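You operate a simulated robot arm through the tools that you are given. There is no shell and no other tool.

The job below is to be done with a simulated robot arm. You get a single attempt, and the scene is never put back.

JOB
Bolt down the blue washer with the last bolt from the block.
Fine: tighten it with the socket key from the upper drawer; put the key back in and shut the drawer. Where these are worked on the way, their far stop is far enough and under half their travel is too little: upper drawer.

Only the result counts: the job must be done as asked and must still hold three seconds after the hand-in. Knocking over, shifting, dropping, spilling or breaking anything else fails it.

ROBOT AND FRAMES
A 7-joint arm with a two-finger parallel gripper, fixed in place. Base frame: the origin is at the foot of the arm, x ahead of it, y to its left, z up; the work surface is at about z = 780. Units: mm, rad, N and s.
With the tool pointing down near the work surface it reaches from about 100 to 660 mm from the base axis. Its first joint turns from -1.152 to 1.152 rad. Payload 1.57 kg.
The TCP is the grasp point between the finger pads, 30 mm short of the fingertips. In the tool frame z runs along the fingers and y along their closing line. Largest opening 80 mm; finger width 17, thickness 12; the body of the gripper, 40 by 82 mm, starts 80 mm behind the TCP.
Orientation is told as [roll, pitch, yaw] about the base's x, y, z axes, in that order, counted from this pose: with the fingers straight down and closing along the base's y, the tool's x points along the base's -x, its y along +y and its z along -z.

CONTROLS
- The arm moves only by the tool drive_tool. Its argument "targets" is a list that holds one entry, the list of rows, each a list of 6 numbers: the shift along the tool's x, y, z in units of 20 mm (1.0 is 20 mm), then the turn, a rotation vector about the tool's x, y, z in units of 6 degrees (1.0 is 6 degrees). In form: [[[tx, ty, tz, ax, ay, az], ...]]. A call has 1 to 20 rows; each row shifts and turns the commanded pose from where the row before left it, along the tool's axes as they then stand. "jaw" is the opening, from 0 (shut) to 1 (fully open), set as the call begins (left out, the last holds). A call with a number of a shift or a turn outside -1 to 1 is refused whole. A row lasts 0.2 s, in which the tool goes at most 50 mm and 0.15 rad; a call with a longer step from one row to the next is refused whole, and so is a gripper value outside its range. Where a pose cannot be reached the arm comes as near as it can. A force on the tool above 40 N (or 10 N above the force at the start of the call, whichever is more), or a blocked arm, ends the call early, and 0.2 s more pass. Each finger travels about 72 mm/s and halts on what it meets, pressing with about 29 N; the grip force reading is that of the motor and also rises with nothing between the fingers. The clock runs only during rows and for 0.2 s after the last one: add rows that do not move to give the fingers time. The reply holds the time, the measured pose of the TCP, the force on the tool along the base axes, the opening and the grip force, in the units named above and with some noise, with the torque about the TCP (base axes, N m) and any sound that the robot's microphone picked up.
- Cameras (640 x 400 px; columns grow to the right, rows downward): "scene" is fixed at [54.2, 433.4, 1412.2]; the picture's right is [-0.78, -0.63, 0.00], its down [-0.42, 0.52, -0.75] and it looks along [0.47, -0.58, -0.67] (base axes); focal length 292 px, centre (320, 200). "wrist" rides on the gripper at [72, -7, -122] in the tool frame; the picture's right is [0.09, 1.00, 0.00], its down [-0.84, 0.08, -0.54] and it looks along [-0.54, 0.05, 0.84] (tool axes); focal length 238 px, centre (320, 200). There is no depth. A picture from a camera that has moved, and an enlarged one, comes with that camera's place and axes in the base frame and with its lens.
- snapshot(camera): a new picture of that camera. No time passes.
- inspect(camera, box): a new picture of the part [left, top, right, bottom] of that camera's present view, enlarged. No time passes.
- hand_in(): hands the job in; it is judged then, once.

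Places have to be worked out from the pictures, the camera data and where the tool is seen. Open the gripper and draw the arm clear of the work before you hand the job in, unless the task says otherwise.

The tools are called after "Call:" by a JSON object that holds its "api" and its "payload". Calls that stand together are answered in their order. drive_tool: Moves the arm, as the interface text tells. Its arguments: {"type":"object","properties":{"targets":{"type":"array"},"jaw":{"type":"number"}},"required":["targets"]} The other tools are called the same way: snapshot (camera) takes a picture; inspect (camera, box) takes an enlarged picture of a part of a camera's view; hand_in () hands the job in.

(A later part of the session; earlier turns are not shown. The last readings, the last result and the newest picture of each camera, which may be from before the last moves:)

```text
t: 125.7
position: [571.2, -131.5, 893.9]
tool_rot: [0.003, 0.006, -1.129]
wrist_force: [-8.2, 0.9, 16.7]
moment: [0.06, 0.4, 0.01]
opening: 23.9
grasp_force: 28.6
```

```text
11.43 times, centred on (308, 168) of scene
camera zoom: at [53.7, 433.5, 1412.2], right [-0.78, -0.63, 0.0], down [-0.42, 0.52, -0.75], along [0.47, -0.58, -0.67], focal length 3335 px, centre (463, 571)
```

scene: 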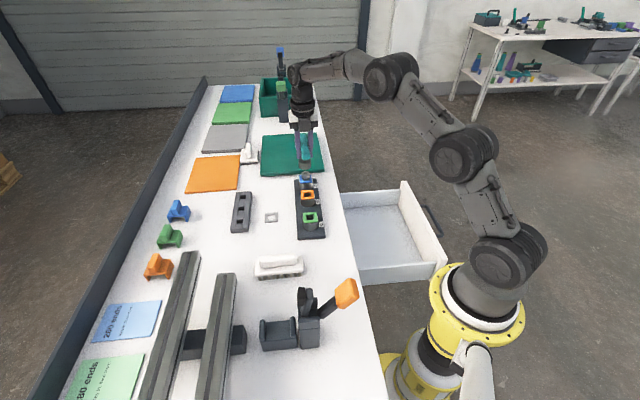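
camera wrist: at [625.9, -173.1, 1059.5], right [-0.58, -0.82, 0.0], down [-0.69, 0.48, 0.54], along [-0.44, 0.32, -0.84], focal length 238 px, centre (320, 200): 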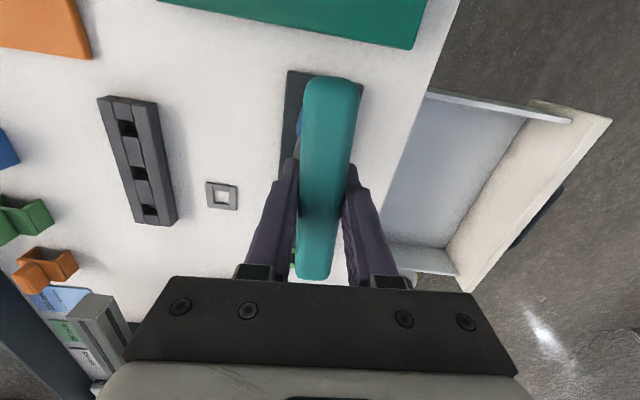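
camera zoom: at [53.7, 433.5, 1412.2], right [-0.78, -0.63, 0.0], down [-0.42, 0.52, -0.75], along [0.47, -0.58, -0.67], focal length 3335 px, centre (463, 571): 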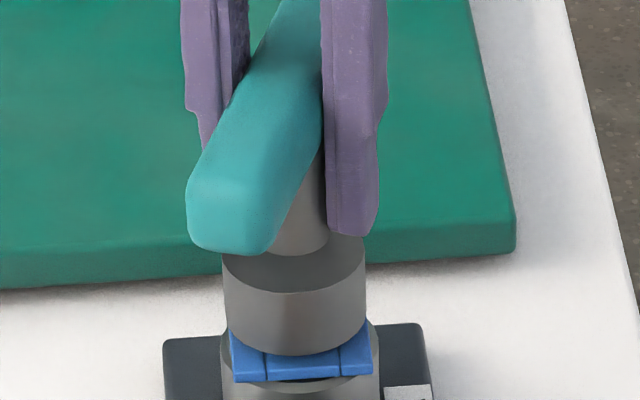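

The rim is sinking about 4 mm per turn; about 6 mm remain. I relieve a bit of side load and complete this stroke.

Call:
{"api": "drive_tool", "payload": {"targets": [[[0.013, -0.027, 0, 0, 0, 0], [-0.0031, -0.0058, 0.003, 0, 0, 1], [-0.0031, -0.0058, 0.003, 0, 0, 1], [-0.0031, -0.0058, 0.003, 0, 0, 1], [-0.0031, -0.0058, 0.003, 0, 0, 1], [-0.0031, -0.0058, 0.003, 0, 0, 1], [-0.0031, -0.0058, 0.003, 0, 0, 1], [-0.0031, -0.0058, 0.003, 0, 0, 1], [-0.0031, -0.0058, 0.003, 0, 0, 1], [-0.0031, -0.0058, 0.003, 0, 0, 1], [-0.0031, -0.0058, 0.003, 0, 0, 1], [-0.0031, -0.0058, 0.003, 0, 0, 1], [-0.0031, -0.0058, 0.003, 0, 0, 1], [-0.0031, -0.0058, 0.003, 0, 0, 1], [-0.0031, -0.0058, 0.003, 0, 0, 1], [-0.0031, -0.0058, 0.003, 0, 0, 1], [-0.0031, -0.0058, 0.003, 0, 0, 1], [0, 0, 0, 0, 0, 0]]]}}

Call:
{"api": "inspect", "payload": {"camera": "scene", "box": [290, 150, 325, 185]}}

```text
t: 129.5
position: [568.2, -132.7, 892.6]
tool_rot: [-0.001, 0.003, -2.805]
wrist_force: [1.1, 7.3, 16.9]
moment: [0.28, -0.08, 0.0]
opening: 23.9
grasp_force: 29.5
```

```text
11.43 times, centred on (308, 168) of scene
camera zoom: at [53.9, 433.6, 1412.2], right [-0.78, -0.63, 0.0], down [-0.42, 0.52, -0.75], along [0.47, -0.58, -0.67], focal length 3335 px, centre (463, 571)
```

zoom: 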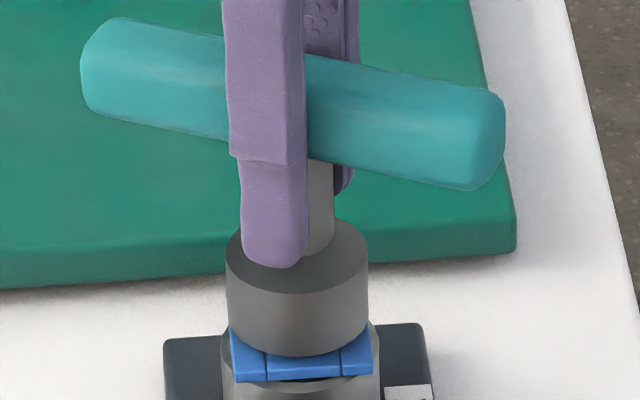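

Rim is at row 357; about 1.3 more turns remain. I lift the key clear, turn back 300° about the key's axis, and check alignment.

Call:
{"api": "drive_tool", "payload": {"targets": [[[0.008, -0.024, -0.1, 0, 0, 0], [0, 0, -0.3, 0, 0, 0], [0, 0, -0.4, 0, 0, 0], [0, 0, -0.5, 0, 0, 0], [0, 0, -0.5, 0, 0, 0], [0, 0, 0, 0, 0, 0]]]}}

Call:
{"api": "inspect", "payload": {"camera": "scene", "box": [290, 150, 325, 185]}}

Call:
{"api": "drive_tool", "payload": {"targets": [[[0.0031, 0.0058, 0, 0, 0, -1], [0.0031, 0.0058, 0, 0, 0, -1], [0.0031, 0.0058, 0, 0, 0, -1], [0.0031, 0.0058, 0, 0, 0, -1], [0.0031, 0.0058, 0, 0, 0, -1], [0.0031, 0.0058, 0, 0, 0, -1], [0.0031, 0.0058, 0, 0, 0, -1], [0.0031, 0.0058, 0, 0, 0, -1], [0.0031, 0.0058, 0, 0, 0, -1], [0.0031, 0.0058, 0, 0, 0, -1], [0.0031, 0.0058, 0, 0, 0, -1], [0.0031, 0.0058, 0, 0, 0, -1], [0.0031, 0.0058, 0, 0, 0, -1], [0.0031, 0.0058, 0, 0, 0, -1], [0.0031, 0.0058, 0, 0, 0, -1], [0.0031, 0.0058, 0, 0, 0, -1], [0.0031, 0.0058, 0, 0, 0, -1], [0.0031, 0.0058, 0, 0, 0, -1], [0.0031, 0.0058, 0, 0, 0, -1], [0.0031, 0.0058, 0, 0, 0, -1]]]}}

Call:
{"api": "drive_tool", "payload": {"targets": [[[0.0031, 0.0058, 0, 0, 0, -1], [0.0031, 0.0058, 0, 0, 0, -1], [0.0031, 0.0058, 0, 0, 0, -1], [0.0031, 0.0058, 0, 0, 0, -1], [0.0031, 0.0058, 0, 0, 0, -1], [0.0031, 0.0058, 0, 0, 0, -1], [0.0031, 0.0058, 0, 0, 0, -1], [0.0031, 0.0058, 0, 0, 0, -1], [0.0031, 0.0058, 0, 0, 0, -1], [0.0031, 0.0058, 0, 0, 0, -1], [0.0031, 0.0058, 0, 0, 0, -1], [0.0031, 0.0058, 0, 0, 0, -1], [0.0031, 0.0058, 0, 0, 0, -1], [0.0031, 0.0058, 0, 0, 0, -1], [0.0031, 0.0058, 0, 0, 0, -1], [0.0031, 0.0058, 0, 0, 0, -1], [0.0031, 0.0058, 0, 0, 0, -1], [0.0031, 0.0058, 0, 0, 0, -1], [0.0031, 0.0058, 0, 0, 0, -1], [0.0031, 0.0058, 0, 0, 0, -1]]]}}

Call:
{"api": "drive_tool", "payload": {"targets": [[[0.0031, 0.0058, 0, 0, 0, -1], [0.0031, 0.0058, 0, 0, 0, -1], [0.0031, 0.0058, 0, 0, 0, -1], [0.0031, 0.0058, 0, 0, 0, -1], [0.0031, 0.0058, 0, 0, 0, -1], [0.0031, 0.0058, 0, 0, 0, -1], [0.0031, 0.0058, 0, 0, 0, -1], [0.0031, 0.0058, 0, 0, 0, -1], [0.0031, 0.0058, 0, 0, 0, -1], [0.0031, 0.0058, 0, 0, 0, -1], [0, 0, 0, 0, 0, 0], [0, 0, 0, 0, 0, 0]]]}}

Call:
{"api": "inspect", "payload": {"camera": "scene", "box": [290, 150, 325, 185]}}

Call:
{"api": "snapshot", "payload": {"camera": "wrist"}}

```text
t: 130.9
position: [569.5, -131.7, 927.9]
tool_rot: [-0.003, 0.0, -2.801]
wrist_force: [0.1, -0.1, -2.5]
moment: [-0.03, 0.0, 0.0]
opening: 23.7
grasp_force: 29.9
```

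```text
11.43 times, centred on (308, 168) of scene
camera zoom: at [54.2, 433.4, 1412.2], right [-0.78, -0.63, 0.0], down [-0.42, 0.52, -0.75], along [0.47, -0.58, -0.67], focal length 3335 px, centre (463, 571)
```

zoom: 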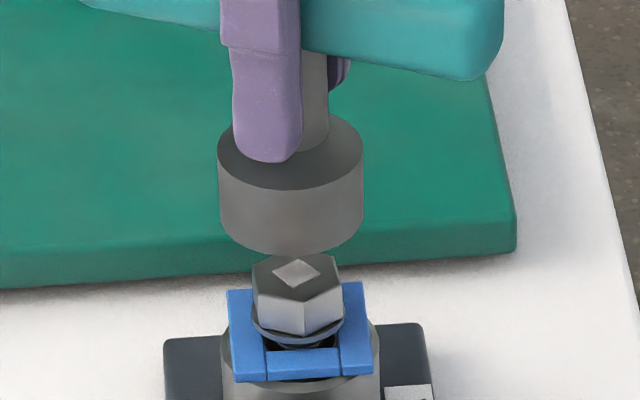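

```text
t: 135.1
position: [570.6, -131.6, 926.4]
tool_rot: [0.003, 0.001, -0.707]
wrist_force: [-0.7, 0.1, -2.1]
moment: [-0.01, -0.03, 0.04]
opening: 23.5
grasp_force: 28.9
```

```text
t: 139.3
position: [568.1, -129.7, 928.2]
tool_rot: [0.001, -0.004, 1.389]
wrist_force: [0.4, 0.2, -2.4]
moment: [0.01, 0.03, -0.01]
opening: 23.6
grasp_force: 29.1
```

```text
t: 141.9
position: [566.9, -130.2, 927.4]
tool_rot: [-0.001, -0.003, 2.435]
wrist_force: [0.3, 0.4, -2.9]
moment: [0.0, 0.0, -0.01]
opening: 23.6
grasp_force: 29.0
```

```text
11.43 times, centred on (308, 168) of scene
camera zoom: at [54.2, 433.4, 1412.2], right [-0.78, -0.63, 0.0], down [-0.42, 0.52, -0.75], along [0.47, -0.58, -0.67], focal length 3335 px, centre (463, 571)
```

zoom: 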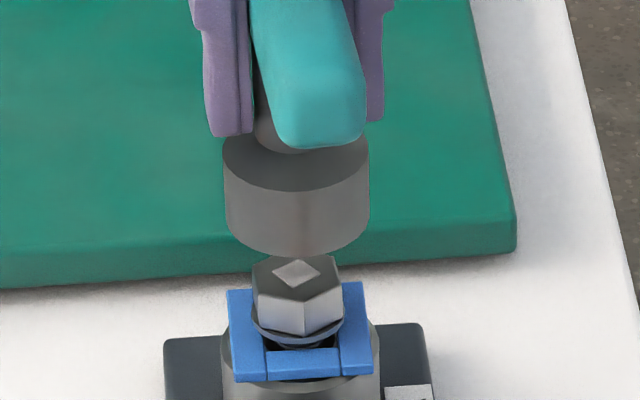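

```text
taken
camera wrist: at [625.9, -172.3, 1049.2], right [-0.58, -0.82, 0.0], down [-0.69, 0.48, 0.54], along [-0.44, 0.32, -0.84], focal length 238 px, centre (320, 200)
```

wrist: 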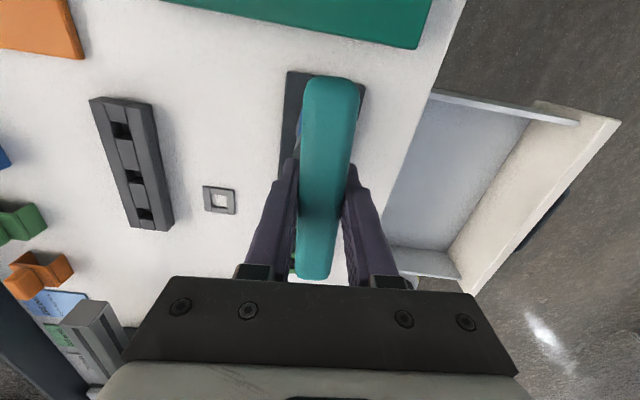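

The bolt sank another 3 mm; about 5–6 mm remain. Alignment is good, so I add 2° of back-turn and lower again.

Call:
{"api": "drive_tool", "payload": {"targets": [[[0.03, 0.005, 0, 0, 0, -0.33], [0, 0, 0.2, 0, 0, 0], [0, 0, 0.2, 0, 0, 0], [0, 0, 0.2, 0, 0, 0], [0, 0, 0.2, 0, 0, 0], [0, 0, 0.1, 0, 0, 0], [0, 0, 0.1, 0, 0, 0], [0, 0, 0.1, 0, 0, 0], [0, 0, 0, 0, 0, 0]]]}}

Call:
{"api": "inspect", "payload": {"camera": "scene", "box": [290, 150, 325, 185]}}

```text
t: 143.9
position: [568.8, -130.9, 905.3]
tool_rot: [-0.002, -0.001, 2.469]
wrist_force: [0.5, -0.5, -1.8]
moment: [0.01, -0.03, -0.02]
opening: 23.7
grasp_force: 29.0
```

```text
11.43 times, centred on (308, 168) of scene
camera zoom: at [54.2, 433.4, 1412.2], right [-0.78, -0.63, 0.0], down [-0.42, 0.52, -0.75], along [0.47, -0.58, -0.67], focal length 3335 px, centre (463, 571)
```

zoom: 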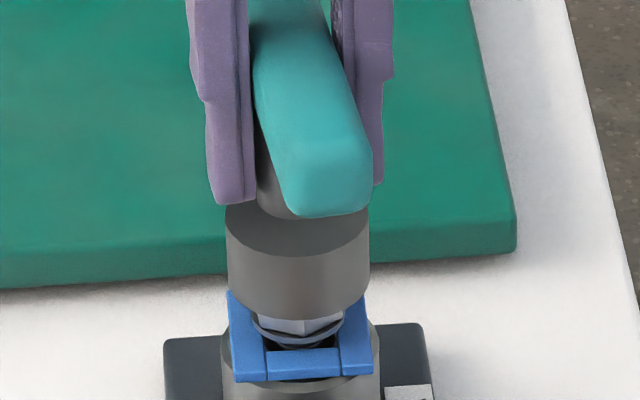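

The socket slides over without load. I lower 12 mm more to seat.

Call:
{"api": "drive_tool", "payload": {"targets": [[[0, 0, 0.1, 0, 0, 0], [0, 0, 0.1, 0, 0, 0], [0, 0, 0.1, 0, 0, 0], [0, 0, 0.1, 0, 0, 0], [0, 0, 0.1, 0, 0, 0], [0, 0, 0.1, 0, 0, 0], [0, 0, 0, 0, 0, 0]]]}}

```text
t: 145.5
position: [568.8, -130.9, 893.2]
tool_rot: [-0.002, -0.004, 2.47]
wrist_force: [0.0, 1.3, -1.2]
moment: [0.12, 0.06, 0.0]
opening: 23.9
grasp_force: 28.8
```

Near seating. I press a touch and turn clockwise again, 114° at a time.

Call:
{"api": "drive_tool", "payload": {"targets": [[[0, 0, 0.06, 0, 0, 0], [-0.0031, -0.0058, 0.004, 0, 0, 1], [-0.0031, -0.0058, 0.004, 0, 0, 1], [-0.0031, -0.0058, 0.004, 0, 0, 1], [-0.0031, -0.0058, 0.004, 0, 0, 1], [-0.0031, -0.0058, 0.004, 0, 0, 1], [-0.0031, -0.0058, 0.004, 0, 0, 1], [-0.0031, -0.0058, 0.004, 0, 0, 1], [-0.0031, -0.0058, 0.004, 0, 0, 1], [-0.0031, -0.0058, 0.004, 0, 0, 1], [-0.0031, -0.0058, 0.004, 0, 0, 1], [-0.0031, -0.0058, 0.004, 0, 0, 1], [-0.0031, -0.0058, 0.004, 0, 0, 1], [-0.0031, -0.0058, 0.004, 0, 0, 1], [-0.0031, -0.0058, 0.004, 0, 0, 1], [-0.0031, -0.0058, 0.004, 0, 0, 1], [-0.0031, -0.0058, 0.004, 0, 0, 1], [-0.0031, -0.0058, 0.004, 0, 0, 1], [-0.0031, -0.0058, 0.004, 0, 0, 1]]]}}

Call:
{"api": "inspect", "payload": {"camera": "scene", "box": [290, 150, 325, 185]}}

```text
t: 149.5
position: [570.9, -130.1, 891.4]
tool_rot: [0.001, -0.003, 0.581]
wrist_force: [1.1, -5.1, 13.5]
moment: [-0.2, -0.08, 0.46]
opening: 23.6
grasp_force: 29.0
```

```text
11.43 times, centred on (308, 168) of scene
camera zoom: at [54.0, 433.3, 1412.3], right [-0.78, -0.63, 0.0], down [-0.42, 0.52, -0.75], along [0.47, -0.58, -0.67], focal length 3335 px, centre (463, 571)
```

zoom: 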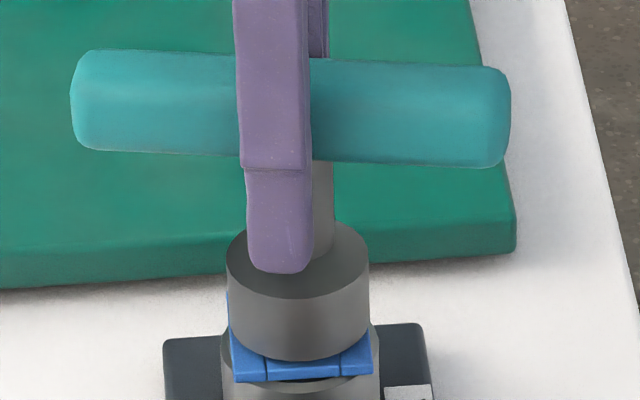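

A resisting torque of 0.46 N·m has appeared. I look closely at the gap before continuing.

Call:
{"api": "inspect", "payload": {"camera": "scene", "box": [296, 168, 316, 184]}}

Call:
{"api": "drive_tool", "payload": {"targets": [[[0, 0, 0, 0, 0, 0.5], [0, 0, 0, 0, 0, 0.5], [0, 0, 0, 0, 0, 0.5], [0, 0, 0, 0, 0, 0.5], [0, 0, 0, 0, 0, 0]]]}}

```text
16.00 times, centred on (306, 176) of scene
camera zoom: at [54.0, 433.3, 1412.3], right [-0.78, -0.63, 0.0], down [-0.42, 0.52, -0.75], along [0.47, -0.58, -0.67], focal length 4669 px, centre (544, 584)
```

zoom: 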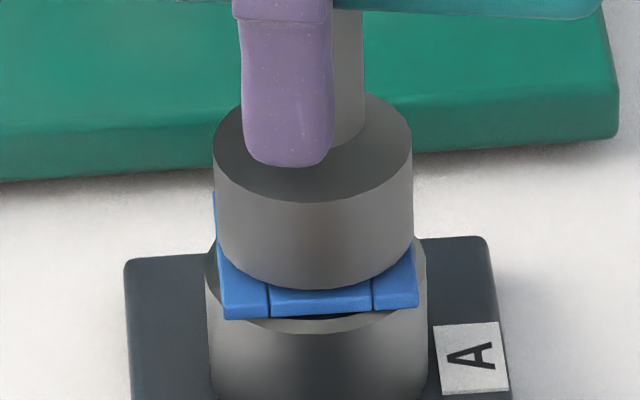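

```text
t: 150.7
position: [570.4, -130.3, 890.3]
tool_rot: [0.003, -0.002, 0.374]
wrist_force: [4.0, -6.8, 14.9]
moment: [-0.16, -0.14, 0.39]
opening: 23.8
grasp_force: 29.2
```

Torque holds at about 0.4 N·m while turning. I check in the wrist view whether the handle is twisting within the fingers.

Call:
{"api": "snapshot", "payload": {"camera": "wrist"}}

Call:
{"api": "inspect", "payload": {"camera": "scene", "box": [290, 150, 325, 185]}}

```text
taken
camera wrist: at [504.5, -162.3, 1012.6], right [-0.45, 0.89, 0.0], down [0.75, 0.38, 0.55], along [0.49, 0.25, -0.84], focal length 238 px, centre (320, 200)
```

wrist: 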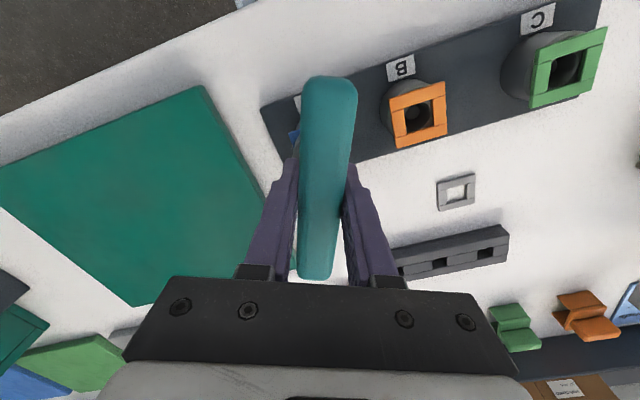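

```text
11.43 times, centred on (308, 168) of scene
camera zoom: at [54.0, 433.3, 1412.3], right [-0.78, -0.63, 0.0], down [-0.42, 0.52, -0.75], along [0.47, -0.58, -0.67], focal length 3335 px, centre (463, 571)
```

zoom: 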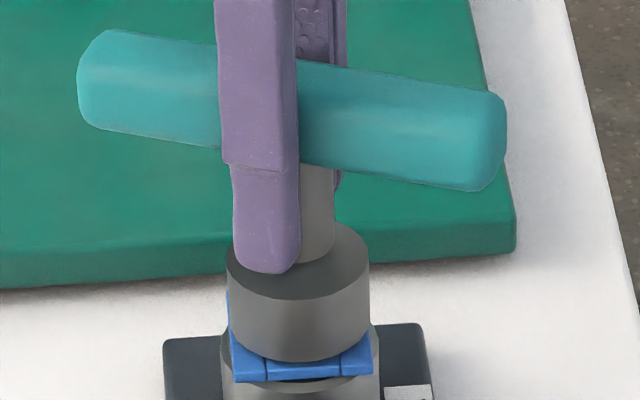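

The handle is still square in the fingers, so the bolt turns against friction. I continue in 36° steps and watch the torque.

Call:
{"api": "drive_tool", "payload": {"targets": [[[-0.0031, -0.0058, 0.002, 0, 0, 1], [-0.0031, -0.0058, 0.002, 0, 0, 1], [-0.0031, -0.0058, 0.002, 0, 0, 1], [-0.0031, -0.0058, 0.002, 0, 0, 1], [-0.0031, -0.0058, 0.002, 0, 0, 1], [-0.0031, -0.0058, 0.002, 0, 0, 1], [0, 0, 0, 0, 0, 0]]]}}

Call:
{"api": "drive_tool", "payload": {"targets": [[[-0.0031, -0.0058, 0.002, 0, 0, 1], [-0.0031, -0.0058, 0.002, 0, 0, 1], [-0.0031, -0.0058, 0.002, 0, 0, 1], [-0.0031, -0.0058, 0.002, 0, 0, 1], [-0.0031, -0.0058, 0.002, 0, 0, 1], [-0.0031, -0.0058, 0.002, 0, 0, 1], [0, 0, 0, 0, 0, 0]]]}}

Call:
{"api": "snapshot", "payload": {"camera": "wrist"}}

Call:
{"api": "inspect", "payload": {"camera": "scene", "box": [290, 150, 325, 185]}}

```text
t: 152.3
position: [570.6, -129.7, 889.9]
tool_rot: [0.004, 0.002, -0.256]
wrist_force: [3.1, -8.8, 9.6]
moment: [-0.23, -0.14, 0.55]
opening: 27.5
grasp_force: 29.0
```

```text
t: 153.9
position: [570.4, -130.9, 888.6]
tool_rot: [-0.001, 0.005, -0.883]
wrist_force: [0.9, -5.3, -2.5]
moment: [-0.17, -0.01, 1.04]
opening: 46.2
grasp_force: 28.7
```

```text
taken
camera wrist: at [519.0, -79.8, 1011.3], right [0.71, 0.7, 0.0], down [0.59, -0.6, 0.54], along [0.38, -0.38, -0.84], focal length 238 px, centre (320, 200)
```

wrist: 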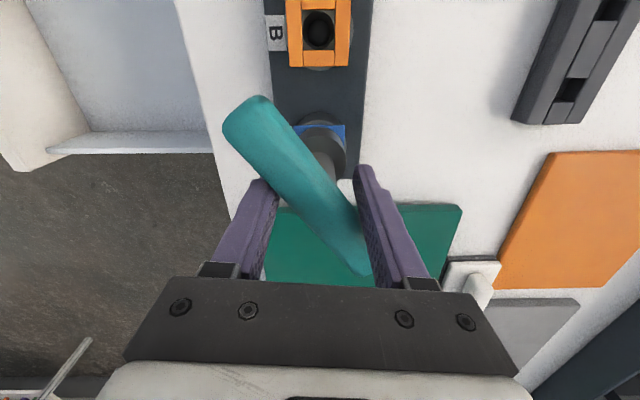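

```text
11.43 times, centred on (308, 168) of scene
camera zoom: at [54.3, 433.2, 1412.3], right [-0.78, -0.63, 0.0], down [-0.42, 0.52, -0.75], along [0.47, -0.58, -0.67], focal length 3335 px, centre (463, 571)
```

zoom: 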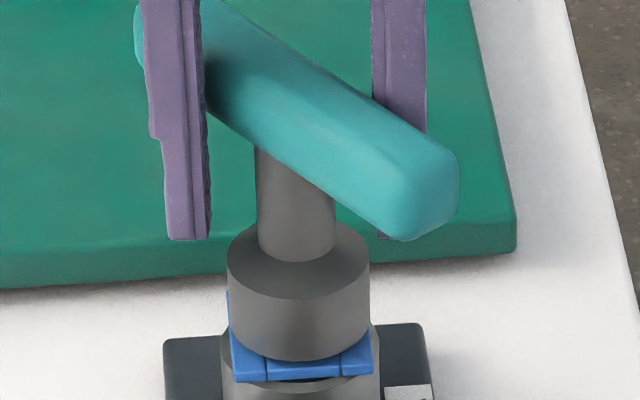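

The torque rose to 1.04 N·m and the handle twisted in the fingers, so the bolt resists firmly. I turn the gripper back about 41° to realign with the handle, then inspect.

Call:
{"api": "drive_tool", "payload": {"targets": [[[0, 0, 0, 0, 0, -1], [0, 0, 0, 0, 0, -1], [0, 0, 0, 0, 0, -1], [0, 0, 0, 0, 0, -1], [0, 0, 0, 0, 0, -1], [0, 0, 0, 0, 0, -0.9], [0, 0, 0, 0, 0, -0.8], [0, 0, 0, 0, 0, 0], [0, 0, 0, 0, 0, 0]]]}}

Call:
{"api": "snapshot", "payload": {"camera": "wrist"}}

Call:
{"api": "inspect", "payload": {"camera": "scene", "box": [290, 150, 325, 185]}}

```text
t: 155.9
position: [570.4, -131.0, 890.0]
tool_rot: [0.002, 0.002, -0.179]
wrist_force: [-4.7, -6.2, -2.9]
moment: [-0.14, 0.11, 0.74]
opening: 24.2
grasp_force: 28.8
```

```text
taken
camera wrist: at [497.8, -124.5, 1012.1], right [0.09, 1.0, 0.0], down [0.84, -0.07, 0.54], along [0.54, -0.04, -0.84], focal length 238 px, centre (320, 200)
```

wrist: 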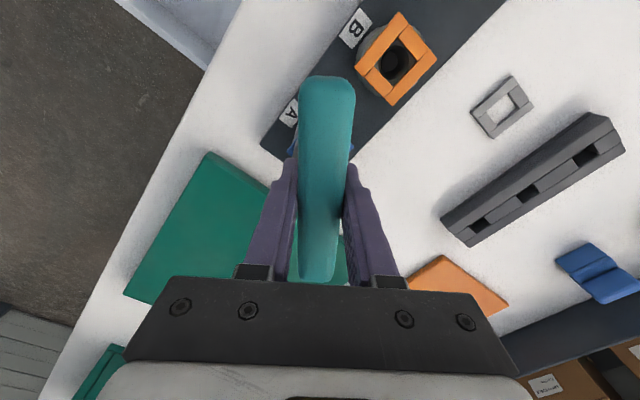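

```text
11.43 times, centred on (308, 168) of scene
camera zoom: at [54.2, 433.2, 1412.3], right [-0.78, -0.63, 0.0], down [-0.42, 0.52, -0.75], along [0.47, -0.58, -0.67], focal length 3335 px, centre (463, 571)
```

zoom: 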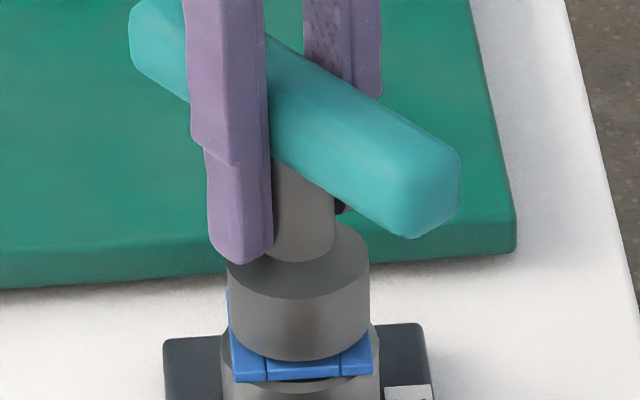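

Torque is still 0.74 with the handle nearly square, so the bolt is holding. I turn back a few degrees to unload it.

Call:
{"api": "drive_tool", "payload": {"targets": [[[0, 0, 0, 0, 0, -0.5], [0, 0, 0, 0, 0, 0], [0, 0, 0, 0, 0, 0]]]}}

```text
t: 156.7
position: [570.5, -129.7, 889.4]
tool_rot: [0.003, -0.001, -0.129]
wrist_force: [-4.7, -7.6, -1.6]
moment: [-0.17, 0.21, 0.62]
opening: 23.7
grasp_force: 29.0
```

Torque dropped only slightly; I turn back another 8°.

Call:
{"api": "drive_tool", "payload": {"targets": [[[0, 0, 0, 0, 0, -0.7], [0, 0, 0, 0, 0, -0.7], [0, 0, 0, 0, 0, 0], [0, 0, 0, 0, 0, 0]]]}}

Call:
{"api": "inspect", "payload": {"camera": "scene", "box": [290, 150, 325, 185]}}

```text
t: 157.7
position: [570.7, -130.6, 890.3]
tool_rot: [0.004, -0.002, 0.017]
wrist_force: [0.1, -4.4, -3.1]
moment: [-0.17, -0.03, 0.13]
opening: 23.7
grasp_force: 28.8
```

```text
11.43 times, centred on (308, 168) of scene
camera zoom: at [54.3, 433.2, 1412.3], right [-0.78, -0.63, 0.0], down [-0.42, 0.52, -0.75], along [0.47, -0.58, -0.67], focal length 3335 px, centre (463, 571)
```

zoom: 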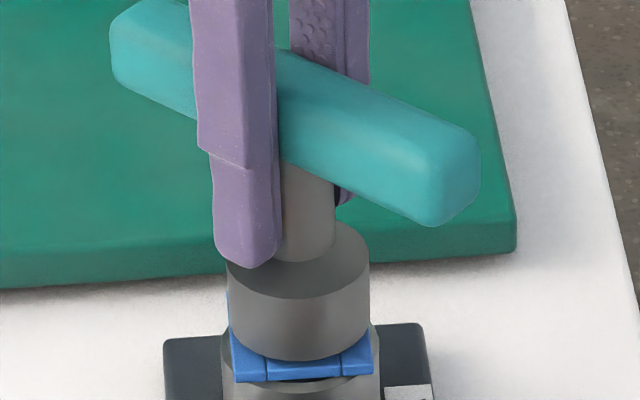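

Unloaded. I lift the key off to inspect how the bolt sits.

Call:
{"api": "drive_tool", "payload": {"targets": [[[0, 0, -0.1, 0, 0, 0], [0, 0, -0.3, 0, 0, 0], [0, 0, -0.4, 0, 0, 0], [0, 0, -0.5, 0, 0, 0], [0, 0, -0.5, 0, 0, 0], [0, 0, -0.3, 0, 0, 0], [0, 0, 0, 0, 0, 0]]]}}

Call:
{"api": "inspect", "payload": {"camera": "scene", "box": [290, 150, 325, 185]}}

Call:
{"api": "inspect", "payload": {"camera": "scene", "box": [296, 168, 316, 184]}}

```text
t: 159.3
position: [569.8, -132.1, 931.8]
tool_rot: [0.004, 0.001, 0.019]
wrist_force: [0.2, 0.2, -2.4]
moment: [0.01, -0.01, -0.03]
opening: 23.9
grasp_force: 28.7
```

```text
11.43 times, centred on (308, 168) of scene
camera zoom: at [54.2, 433.4, 1412.2], right [-0.78, -0.63, 0.0], down [-0.42, 0.52, -0.75], along [0.47, -0.58, -0.67], focal length 3335 px, centre (463, 571)
```

zoom: 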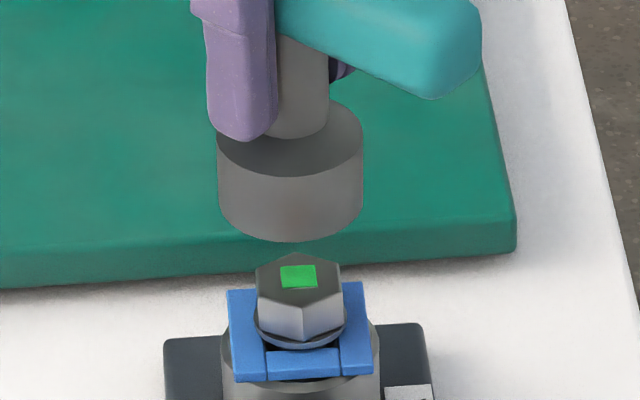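

```text
16.00 times, centred on (306, 176) of scene
camera zoom: at [54.2, 433.4, 1412.2], right [-0.78, -0.63, 0.0], down [-0.42, 0.52, -0.75], along [0.47, -0.58, -0.67], focal length 4669 px, centre (544, 584)
```

zoom: 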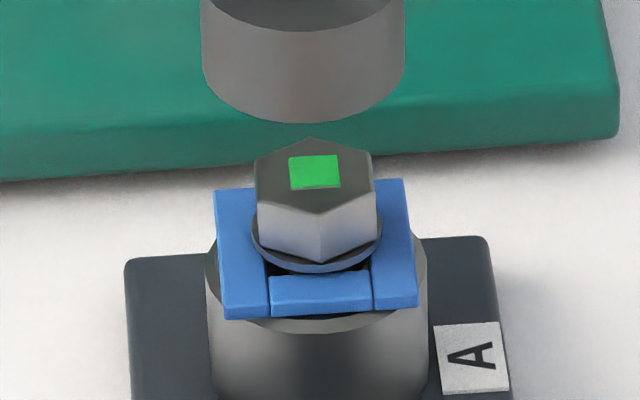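

The head's mark has turned green: the bolt is tight. Now I carry the key back: rise, turn to yaw -42.5°, and move over its place in the drawer.

Call:
{"api": "drive_tool", "payload": {"targets": [[[0, 0, -0.75, 0, 0, 0], [0, 0, -0.75, 0, 0, 0], [0, 0, 0, 0, 0, 1], [0, 0, 0, 0, 0, 1], [0, 0, 0, 0, 0, 1], [0, 0, 0, 0, 0, 1], [0, 0, 0, 0, 0, 1], [0, 0, 0, 0, 0, 1], [0, 0, 0, 0, 0, 1], [0, 0, 0, 0, 0, 0.27], [0, 0, 0, 0, 0, 0]]]}}

Call:
{"api": "drive_tool", "payload": {"targets": [[[0.3, -0.55, 0, 0, 0, 0], [0.492, -0.919, 0, 0, 0, 0], [0.492, -0.919, 0, 0, 0, 0], [0.492, -0.919, 0, 0, 0, 0], [0.492, -0.919, 0, 0, 0, 0], [0.492, -0.919, 0, 0, 0, 0], [0.492, -0.919, 0, 0, 0, 0], [0.492, -0.919, 0, 0, 0, 0], [0.492, -0.919, 0, 0, 0, 0], [0.492, -0.919, 0, 0, 0, 0], [0.492, -0.919, 0, 0, 0, 0], [0.492, -0.919, 0, 0, 0, 0], [0.492, -0.919, 0, 0, 0, 0], [0.492, -0.919, 0, 0, 0, 0], [0.192, -0.369, 0, 0, 0, 0], [0, 0, 0, 0, 0, 0]]]}}

Call:
{"api": "snapshot", "payload": {"camera": "wrist"}}

Call:
{"api": "inspect", "payload": {"camera": "scene", "box": [280, 90, 460, 280]}}

```text
t: 161.7
position: [570.4, -130.4, 962.4]
tool_rot: [0.002, 0.001, -0.742]
wrist_force: [-0.2, -0.3, -2.0]
moment: [0.02, 0.01, 0.01]
opening: 23.6
grasp_force: 29.3
```

```text
t: 165.1
position: [295.4, -227.5, 962.7]
tool_rot: [0.003, 0.001, -0.743]
wrist_force: [-0.2, -0.4, -1.8]
moment: [0.03, -0.02, -0.03]
opening: 23.9
grasp_force: 29.1
```

```text
taken
camera wrist: at [236.9, -184.8, 1084.4], right [0.61, 0.8, 0.0], down [0.67, -0.51, 0.54], along [0.43, -0.33, -0.84], focal length 238 px, centre (320, 200)
```

wrist: 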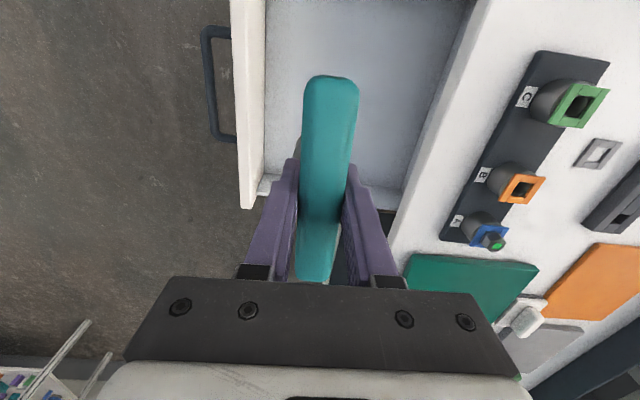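

```text
2.11 times, centred on (370, 185) of scene
camera zoom: at [54.2, 433.3, 1412.2], right [-0.78, -0.63, 0.0], down [-0.42, 0.52, -0.75], along [0.47, -0.58, -0.67], focal length 614 px, centre (215, 232)
```

zoom: 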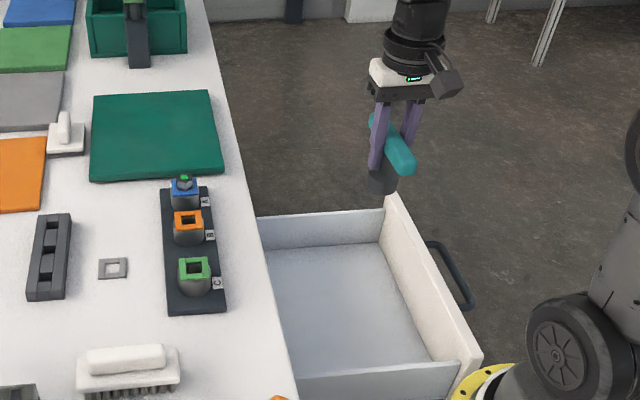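

The TCP is over the key's original place. I check the key's tilt before lowering.

Call:
{"api": "inspect", "payload": {"camera": "scene", "box": [370, 110, 420, 155]}}

Call:
{"api": "drive_tool", "payload": {"targets": [[[0, 0, 1, 0, 0, 0], [0, 0, 1, 0, 0, 0], [0, 0, 1, 0, 0, 0], [0, 0, 1, 0, 0, 0], [0, 0, 1, 0, 0, 0], [0, 0, 1, 0, 0, 0], [0, 0, 1, 0, 0, 0], [0, 0, 1, 0, 0, 0], [0, 0, 1, 0, 0, 0], [0, 0, 1, 0, 0, 0], [0, 0, 0.7, 0, 0, 0], [0, 0, 0.7, 0, 0, 0], [0, 0, 0, 0, 0, 0]]]}}

Call:
{"api": "inspect", "payload": {"camera": "scene", "box": [340, 160, 460, 270]}}

Call:
{"api": "snapshot", "payload": {"camera": "wrist"}}

```text
8.89 times, centred on (395, 132) of scene
camera zoom: at [54.2, 433.3, 1412.2], right [-0.78, -0.63, 0.0], down [-0.42, 0.52, -0.75], along [0.47, -0.58, -0.67], focal length 2594 px, centre (-347, 800)
```

zoom: 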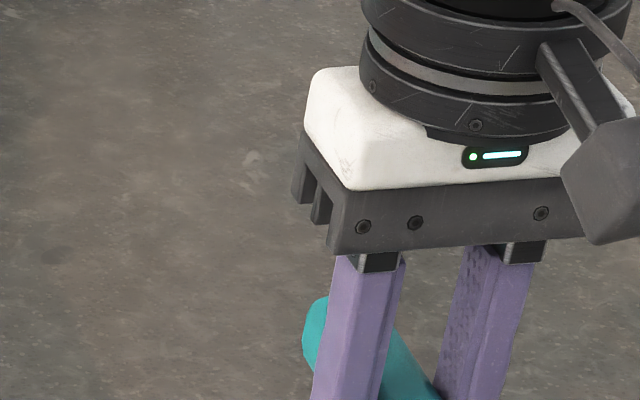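

```text
t: 167.9
position: [295.8, -226.6, 732.6]
tool_rot: [0.001, 0.003, -0.745]
wrist_force: [0.4, 0.5, -2.4]
moment: [0.01, -0.01, -0.03]
opening: 23.9
grasp_force: 28.6
```

```text
3.64 times, centred on (400, 215) of scene
camera zoom: at [54.2, 433.3, 1412.2], right [-0.78, -0.63, 0.0], down [-0.42, 0.52, -0.75], along [0.47, -0.58, -0.67], focal length 1061 px, centre (29, 146)
```

zoom: 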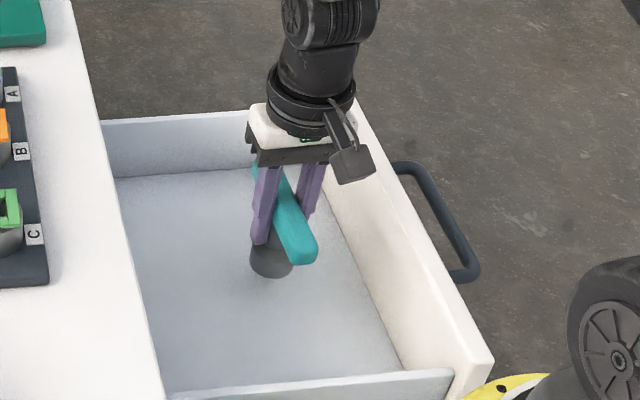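

```text
taken
camera wrist: at [237.5, -183.1, 855.7], right [0.61, 0.8, 0.0], down [0.67, -0.51, 0.54], along [0.43, -0.33, -0.84], focal length 238 px, centre (320, 200)
```

wrist: 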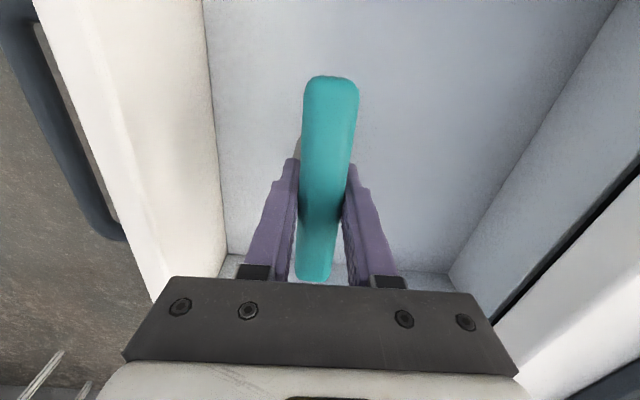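

The key hangs well over its old spot. I lower it gently toward the drawer floor.

Call:
{"api": "drive_tool", "payload": {"targets": [[[0, 0, 0.4, 0, 0, 0], [0, 0, 0.4, 0, 0, 0], [0, 0, 0.3, 0, 0, 0], [0, 0, 0.1, 0, 0, 0], [0, 0, 0.1, 0, 0, 0], [0, 0, 0, 0, 0, 0]]]}}

Call:
{"api": "drive_tool", "payload": {"targets": [[[0, 0, 0.05, 0, 0, 0], [0, 0, 0.05, 0, 0, 0], [0, 0, 0, 0, 0, 0]]]}}

Call:
{"api": "inspect", "payload": {"camera": "scene", "box": [370, 190, 430, 240]}}

```text
t: 169.3
position: [296.1, -228.1, 709.0]
tool_rot: [0.001, 0.001, -0.742]
wrist_force: [0.9, 0.1, -1.3]
moment: [0.01, 0.03, 0.0]
opening: 23.7
grasp_force: 28.8
```

```text
t: 170.1
position: [295.5, -226.9, 705.7]
tool_rot: [0.001, 0.002, -0.745]
wrist_force: [0.1, -0.1, -1.3]
moment: [0.01, 0.04, 0.0]
opening: 23.5
grasp_force: 29.2
```

```text
8.00 times, centred on (400, 215) of scene
camera zoom: at [54.2, 433.3, 1412.2], right [-0.78, -0.63, 0.0], down [-0.42, 0.52, -0.75], along [0.47, -0.58, -0.67], focal length 2335 px, centre (-320, 80)
```

zoom: 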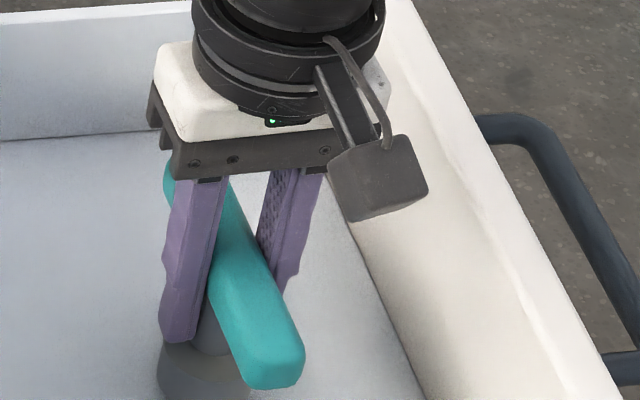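

Not touching yet. I lower 1 mm at a time.

Call:
{"api": "drive_tool", "payload": {"targets": [[[0, 0, 0.05, 0, 0, 0], [0, 0, 0, 0, 0, 0]]]}}

Call:
{"api": "drive_tool", "payload": {"targets": [[[0, 0, 0.05, 0, 0, 0], [0, 0, 0, 0, 0, 0]]]}}

```text
t: 170.7
position: [295.4, -227.8, 705.4]
tool_rot: [0.003, 0.003, -0.743]
wrist_force: [-0.2, 0.5, -1.8]
moment: [0.04, -0.02, 0.01]
opening: 23.7
grasp_force: 29.1
```

```text
t: 171.3
position: [294.5, -227.6, 704.8]
tool_rot: [0.003, 0.003, -0.743]
wrist_force: [-1.0, 0.1, -2.3]
moment: [0.0, 0.02, -0.03]
opening: 23.8
grasp_force: 28.9
```

Still hanging free at about 704.5. I keep lowering in 1 mm steps.

Call:
{"api": "drive_tool", "payload": {"targets": [[[0, 0, 0.05, 0, 0, 0], [0, 0, 0, 0, 0, 0]]]}}

Call:
{"api": "drive_tool", "payload": {"targets": [[[0, 0, 0.04, 0, 0, 0], [0, 0, 0, 0, 0, 0]]]}}

```text
t: 171.9
position: [295.3, -227.9, 703.3]
tool_rot: [0.002, 0.002, -0.745]
wrist_force: [-0.2, 0.3, -1.9]
moment: [-0.01, -0.04, -0.01]
opening: 23.4
grasp_force: 29.1
```

```text
t: 172.5
position: [295.8, -228.2, 702.1]
tool_rot: [0.001, 0.002, -0.742]
wrist_force: [-0.3, -0.6, -2.0]
moment: [-0.03, 0.0, 0.02]
opening: 24.0
grasp_force: 28.9
```

Still no contact at about 702; the key must have slid up slightly in the grip. I continue.

Call:
{"api": "drive_tool", "payload": {"targets": [[[0, 0, 0.05, 0, 0, 0], [0, 0, 0, 0, 0, 0]]]}}

Call:
{"api": "drive_tool", "payload": {"targets": [[[0, 0, 0.05, 0, 0, 0], [0, 0, 0, 0, 0, 0]]]}}

Call:
{"api": "inspect", "payload": {"camera": "scene", "box": [370, 200, 430, 250]}}

```text
t: 173.1
position: [296.1, -228.0, 702.4]
tool_rot: [0.0, -0.002, -0.744]
wrist_force: [-1.6, 4.8, 16.6]
moment: [0.46, 0.42, -0.01]
opening: 23.8
grasp_force: 29.0
```

```text
t: 173.7
position: [297.0, -228.1, 701.6]
tool_rot: [0.004, 0.0, -0.741]
wrist_force: [0.8, 5.8, 24.0]
moment: [-0.01, 0.05, -0.06]
opening: 24.2
grasp_force: 29.2
```

```text
8.00 times, centred on (400, 225) of scene
camera zoom: at [54.0, 433.7, 1412.1], right [-0.78, -0.63, 0.0], down [-0.42, 0.52, -0.75], along [0.47, -0.58, -0.67], focal length 2335 px, centre (-320, 0)
```

zoom: 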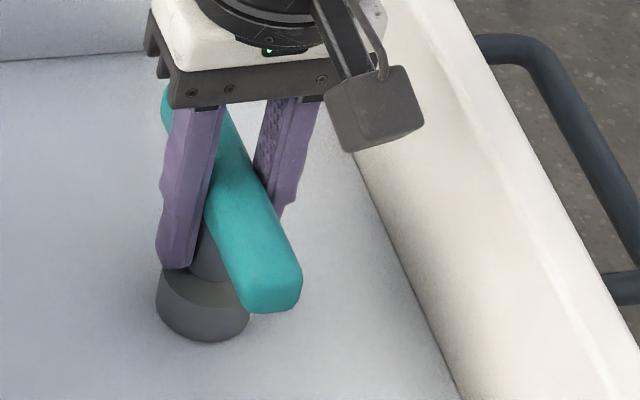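

The socket's base touches the drawer floor. I ease the press a little, then open the jaws.

Call:
{"api": "drive_tool", "payload": {"targets": [[[0, 0, -0.07, 0, 0, 0], [0, 0, 0, 0, 0, 0]]]}}

Call:
{"api": "drive_tool", "payload": {"targets": [[[0, 0, 0, 0, 0, 0], [0, 0, 0, 0, 0, 0], [0, 0, 0, 0, 0, 0]]], "jaw": 0.6}}

Call:
{"api": "inspect", "payload": {"camera": "scene", "box": [370, 200, 430, 250]}}

Call:
{"api": "snapshot", "payload": {"camera": "wrist"}}

```text
t: 174.3
position: [294.2, -227.5, 699.8]
tool_rot: [0.002, 0.002, -0.743]
wrist_force: [2.2, -1.5, 5.3]
moment: [-0.25, -0.22, 0.03]
opening: 23.7
grasp_force: 29.2
```

```text
t: 175.1
position: [294.9, -227.6, 702.0]
tool_rot: [0.001, 0.0, -0.745]
wrist_force: [0.1, 0.0, 0.9]
moment: [0.0, 0.0, 0.04]
opening: 48.0
grasp_force: 0.0
```

```text
8.00 times, centred on (400, 225) of scene
camera zoom: at [54.2, 433.4, 1412.2], right [-0.78, -0.63, 0.0], down [-0.42, 0.52, -0.75], along [0.47, -0.58, -0.67], focal length 2335 px, centre (-320, 0)
```

zoom: 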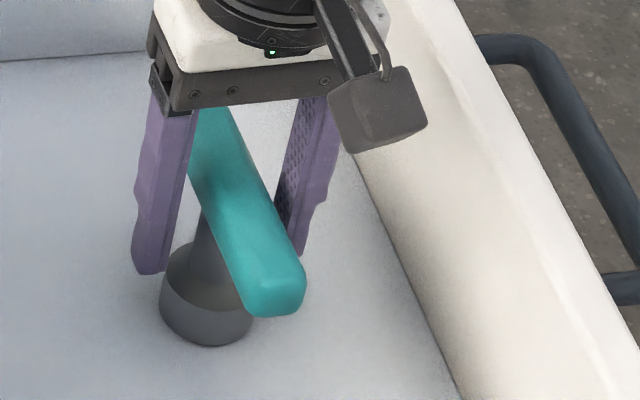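

```text
taken
camera wrist: at [236.4, -183.8, 823.0], right [0.61, 0.8, 0.0], down [0.67, -0.51, 0.54], along [0.43, -0.33, -0.84], focal length 238 px, centre (320, 200)
```

wrist: 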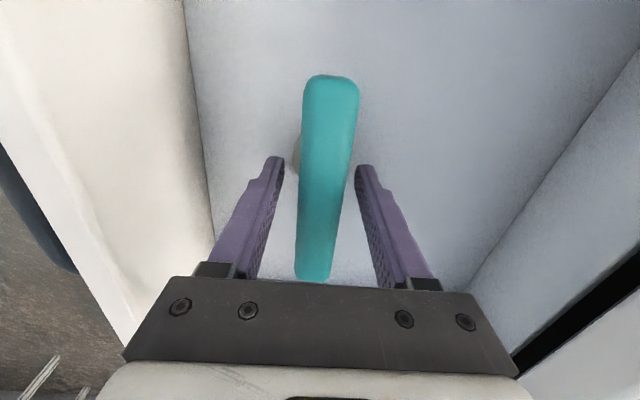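

The key stands upright in the drawer. I raise the gripper straight up, clear of it.

Call:
{"api": "drive_tool", "payload": {"targets": [[[0, 0, -0.3, 0, 0, 0], [0, 0, -0.5, 0, 0, 0], [0, 0, -0.8, 0, 0, 0], [0, 0, -1, 0, 0, 0], [0, 0, -1, 0, 0, 0], [0, 0, -1, 0, 0, 0], [0, 0, -1, 0, 0, 0], [0, 0, -1, 0, 0, 0], [0, 0, -1, 0, 0, 0], [0, 0, -1, 0, 0, 0], [0, 0, 0, 0, 0, 0]]]}}

Call:
{"api": "snapshot", "payload": {"camera": "wrist"}}

Call:
{"api": "inspect", "payload": {"camera": "scene", "box": [320, 170, 480, 310]}}

```text
t: 177.5
position: [294.1, -227.5, 874.7]
tool_rot: [0.001, 0.004, -0.743]
wrist_force: [0.1, 0.1, 0.2]
moment: [0.03, 0.01, -0.02]
opening: 47.9
grasp_force: 0.1
```

```text
taken
camera wrist: at [236.2, -183.7, 996.4], right [0.61, 0.8, 0.0], down [0.67, -0.51, 0.54], along [0.43, -0.33, -0.84], focal length 238 px, centre (320, 200)
```

wrist: 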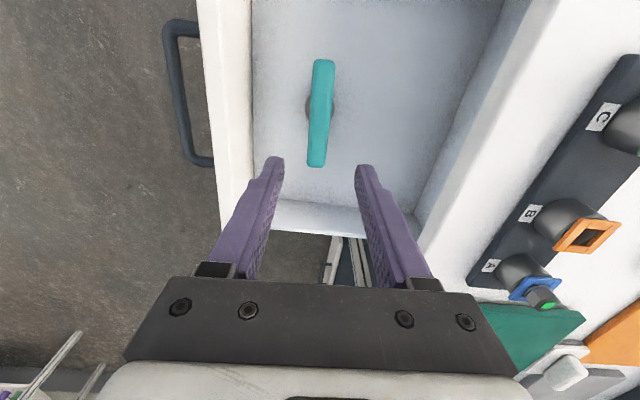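

```text
2.86 times, centred on (400, 240) of scene
camera zoom: at [54.2, 433.4, 1412.2], right [-0.78, -0.63, 0.0], down [-0.42, 0.52, -0.75], along [0.47, -0.58, -0.67], focal length 834 px, centre (91, 86)
```

zoom: 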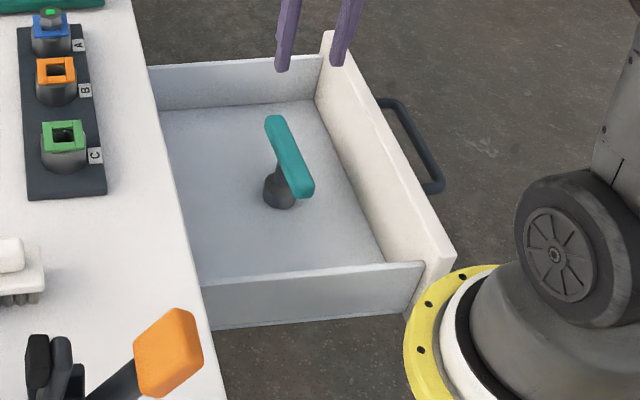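

The key is back upright in its place. I move over the drawer's handle with the jaws at 32 mm to push the drawer shut.

Call:
{"api": "drive_tool", "payload": {"targets": [[[0, 0, 0, 0, 0, 0.4], [-0.006, -0.984, 0, 0, 0, 0], [-0.006, -0.984, 0, 0, 0, 0], [-0.006, -0.984, 0, 0, 0, 0], [-0.006, -0.984, 0, 0, 0, 0], [-0.006, -0.984, 0, 0, 0, 0], [-0.006, -0.984, 0, 0, 0, 0], [-0.006, -0.984, 0, 0, 0, 0], [-0.006, -0.984, 0, 0, 0, 0], [0, 0, 0, 0, 0, 0], [0, 0, 0, 0, 0, 0]]], "jaw": 0.45}}

Call:
{"api": "snapshot", "payload": {"camera": "wrist"}}

Call:
{"api": "inspect", "payload": {"camera": "wrist", "box": [260, 30, 400, 230]}}

```text
t: 179.9
position: [184.0, -340.1, 874.4]
tool_rot: [0.003, 0.002, -0.788]
wrist_force: [0.4, 0.6, 0.3]
moment: [-0.01, 0.0, 0.04]
opening: 35.8
grasp_force: 0.1
```

```text
taken
camera wrist: at [127.3, -293.5, 995.6], right [0.64, 0.77, 0.0], down [0.65, -0.54, 0.54], along [0.42, -0.34, -0.84], focal length 238 px, centre (320, 200)
```

wrist: 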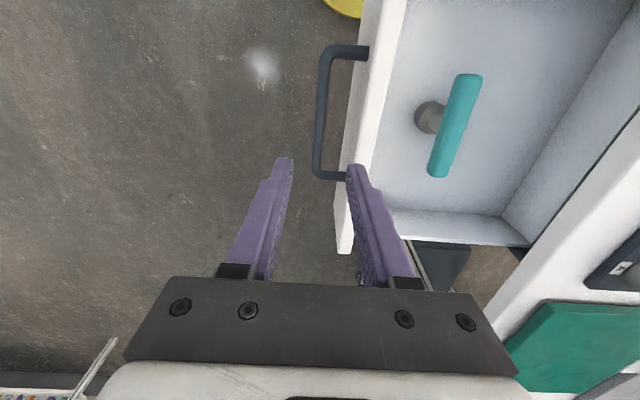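

```text
2.00 times, centred on (330, 130) of wrist
camera zoom: at [127.3, -293.5, 995.6], right [0.64, 0.77, 0.0], down [0.65, -0.54, 0.54], along [0.42, -0.34, -0.84], focal length 477 px, centre (300, 340)
```

zoom: 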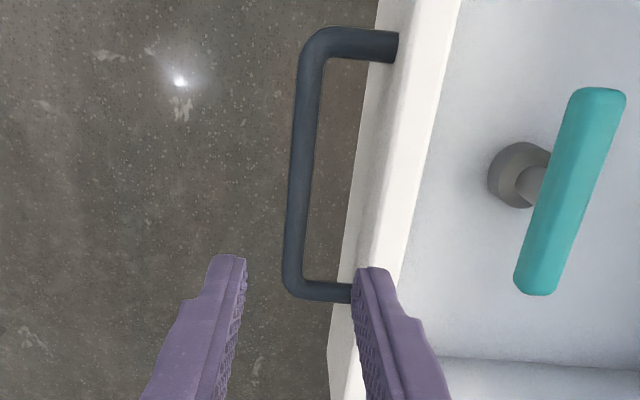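

The bar lies exactly under the TCP line. I descend to z≈722 and grip it.

Call:
{"api": "drive_tool", "payload": {"targets": [[[0, 0, 0.95, 0, 0, 0], [0, 0, 0.95, 0, 0, 0], [0, 0, 0.95, 0, 0, 0], [0, 0, 0.95, 0, 0, 0], [0, 0, 0.95, 0, 0, 0], [0, 0, 0.95, 0, 0, 0], [0, 0, 0.95, 0, 0, 0], [0, 0, 0.95, 0, 0, 0], [0, 0, 0, 0, 0, 0]]]}}

Call:
{"api": "snapshot", "payload": {"camera": "wrist"}}

Call:
{"api": "drive_tool", "payload": {"targets": [[[0, 0, 0, 0, 0, 0], [0, 0, 0, 0, 0, 0], [0, 0, 0, 0, 0, 0]]], "jaw": 0}}

```text
t: 181.9
position: [184.4, -340.3, 721.9]
tool_rot: [0.002, 0.001, -0.786]
wrist_force: [-0.2, 0.1, -0.9]
moment: [0.02, -0.03, 0.0]
opening: 36.0
grasp_force: 0.0
```

```text
taken
camera wrist: at [127.7, -293.6, 843.5], right [0.64, 0.77, 0.0], down [0.65, -0.54, 0.54], along [0.42, -0.34, -0.84], focal length 238 px, centre (320, 200)
```

wrist: 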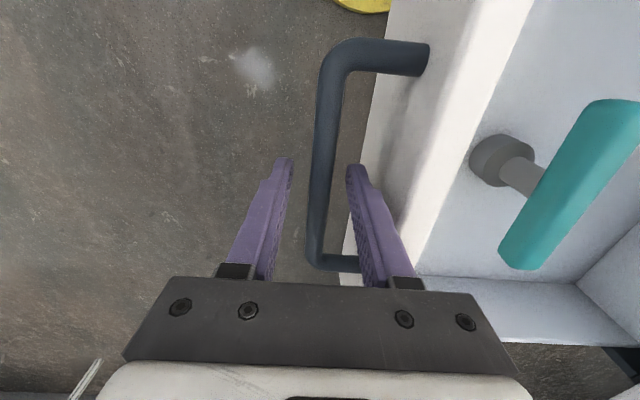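

```text
t: 182.7
position: [184.2, -338.5, 722.4]
tool_rot: [0.004, 0.003, -0.786]
wrist_force: [18.8, 9.7, -1.4]
moment: [0.04, -0.17, -0.4]
opening: 13.8
grasp_force: 29.9
```

Gripped. I push the drawer in slowly (about 30 mm/s) so the key stays standing.

Call:
{"api": "drive_tool", "payload": {"targets": [[[0, 0.1, 0, 0, 0, 0], [0, 0.2, 0, 0, 0, 0], [0, 0.3, 0, 0, 0, 0], [0, 0.35, 0, 0, 0, 0], [0, 0.35, 0, 0, 0, 0], [0, 0.35, 0, 0, 0, 0], [0, 0.35, 0, 0, 0, 0], [0, 0.35, 0, 0, 0, 0], [0, 0.35, 0, 0, 0, 0], [0, 0.35, 0, 0, 0, 0], [0, 0.35, 0, 0, 0, 0], [0, 0.35, 0, 0, 0, 0], [0, 0.35, 0, 0, 0, 0], [0, 0.35, 0, 0, 0, 0], [0, 0.35, 0, 0, 0, 0], [0, 0.3, 0, 0, 0, 0], [0, 0.2, 0, 0, 0, 0], [0, 0.1, 0, 0, 0, 0]]]}}

Call:
{"api": "inspect", "payload": {"camera": "scene", "box": [310, 150, 430, 310]}}

```text
t: 186.5
position: [259.5, -262.9, 721.6]
tool_rot: [0.002, 0.003, -0.786]
wrist_force: [-2.2, 1.4, 11.5]
moment: [-0.6, -0.54, -0.38]
opening: 13.9
grasp_force: 29.9
```

```text
2.50 times, centred on (370, 230) of scene
camera zoom: at [54.0, 433.5, 1412.2], right [-0.78, -0.63, 0.0], down [-0.42, 0.52, -0.75], along [0.47, -0.58, -0.67], focal length 730 px, centre (195, 125)
```

zoom: 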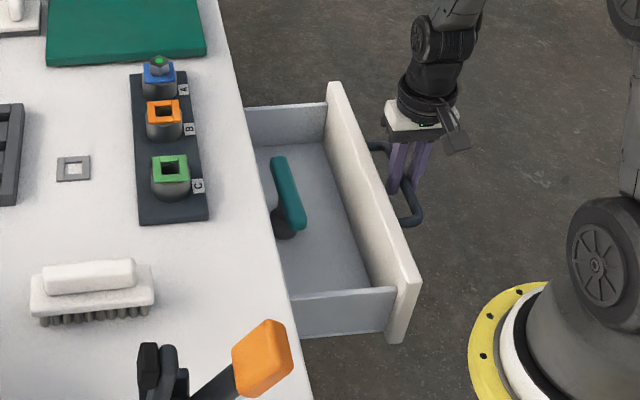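

The drawer moves in smoothly and the key stays upright. I continue pushing.

Call:
{"api": "drive_tool", "payload": {"targets": [[[0, 0.1, 0, 0, 0, 0], [0, 0.2, 0, 0, 0, 0], [0, 0.3, 0, 0, 0, 0], [0, 0.35, 0, 0, 0, 0], [0, 0.35, 0, 0, 0, 0], [0, 0.35, 0, 0, 0, 0], [0, 0.35, 0, 0, 0, 0], [0, 0.35, 0, 0, 0, 0], [0, 0.35, 0, 0, 0, 0], [0, 0.35, 0, 0, 0, 0], [0, 0.35, 0, 0, 0, 0], [0, 0.35, 0, 0, 0, 0], [0, 0.35, 0, 0, 0, 0], [0, 0.35, 0, 0, 0, 0], [0, 0.35, 0, 0, 0, 0], [0, 0.35, 0, 0, 0, 0], [0, 0.3, 0, 0, 0, 0], [0, 0.2, 0, 0, 0, 0], [0, 0.1, 0, 0, 0, 0]]]}}

Call:
{"api": "inspect", "payload": {"camera": "scene", "box": [310, 150, 430, 310]}}

```text
t: 190.5
position: [342.4, -181.8, 721.0]
tool_rot: [0.002, 0.003, -0.786]
wrist_force: [-4.7, 4.8, 14.5]
moment: [-0.15, -0.14, -0.36]
opening: 13.6
grasp_force: 30.0
```

```text
2.50 times, centred on (370, 230) of scene
camera zoom: at [53.9, 433.5, 1412.2], right [-0.78, -0.63, 0.0], down [-0.42, 0.52, -0.75], along [0.47, -0.58, -0.67], focal length 730 px, centre (195, 125)
```

zoom: 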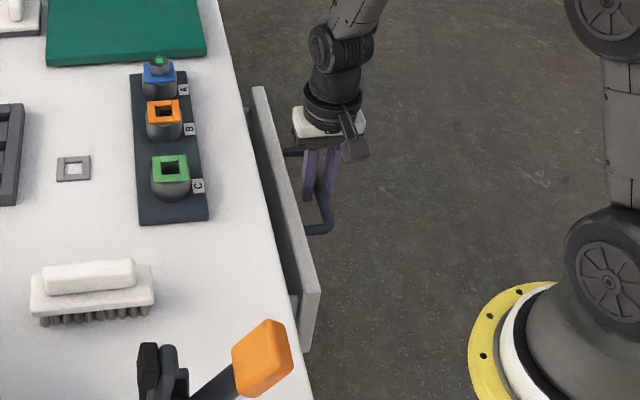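

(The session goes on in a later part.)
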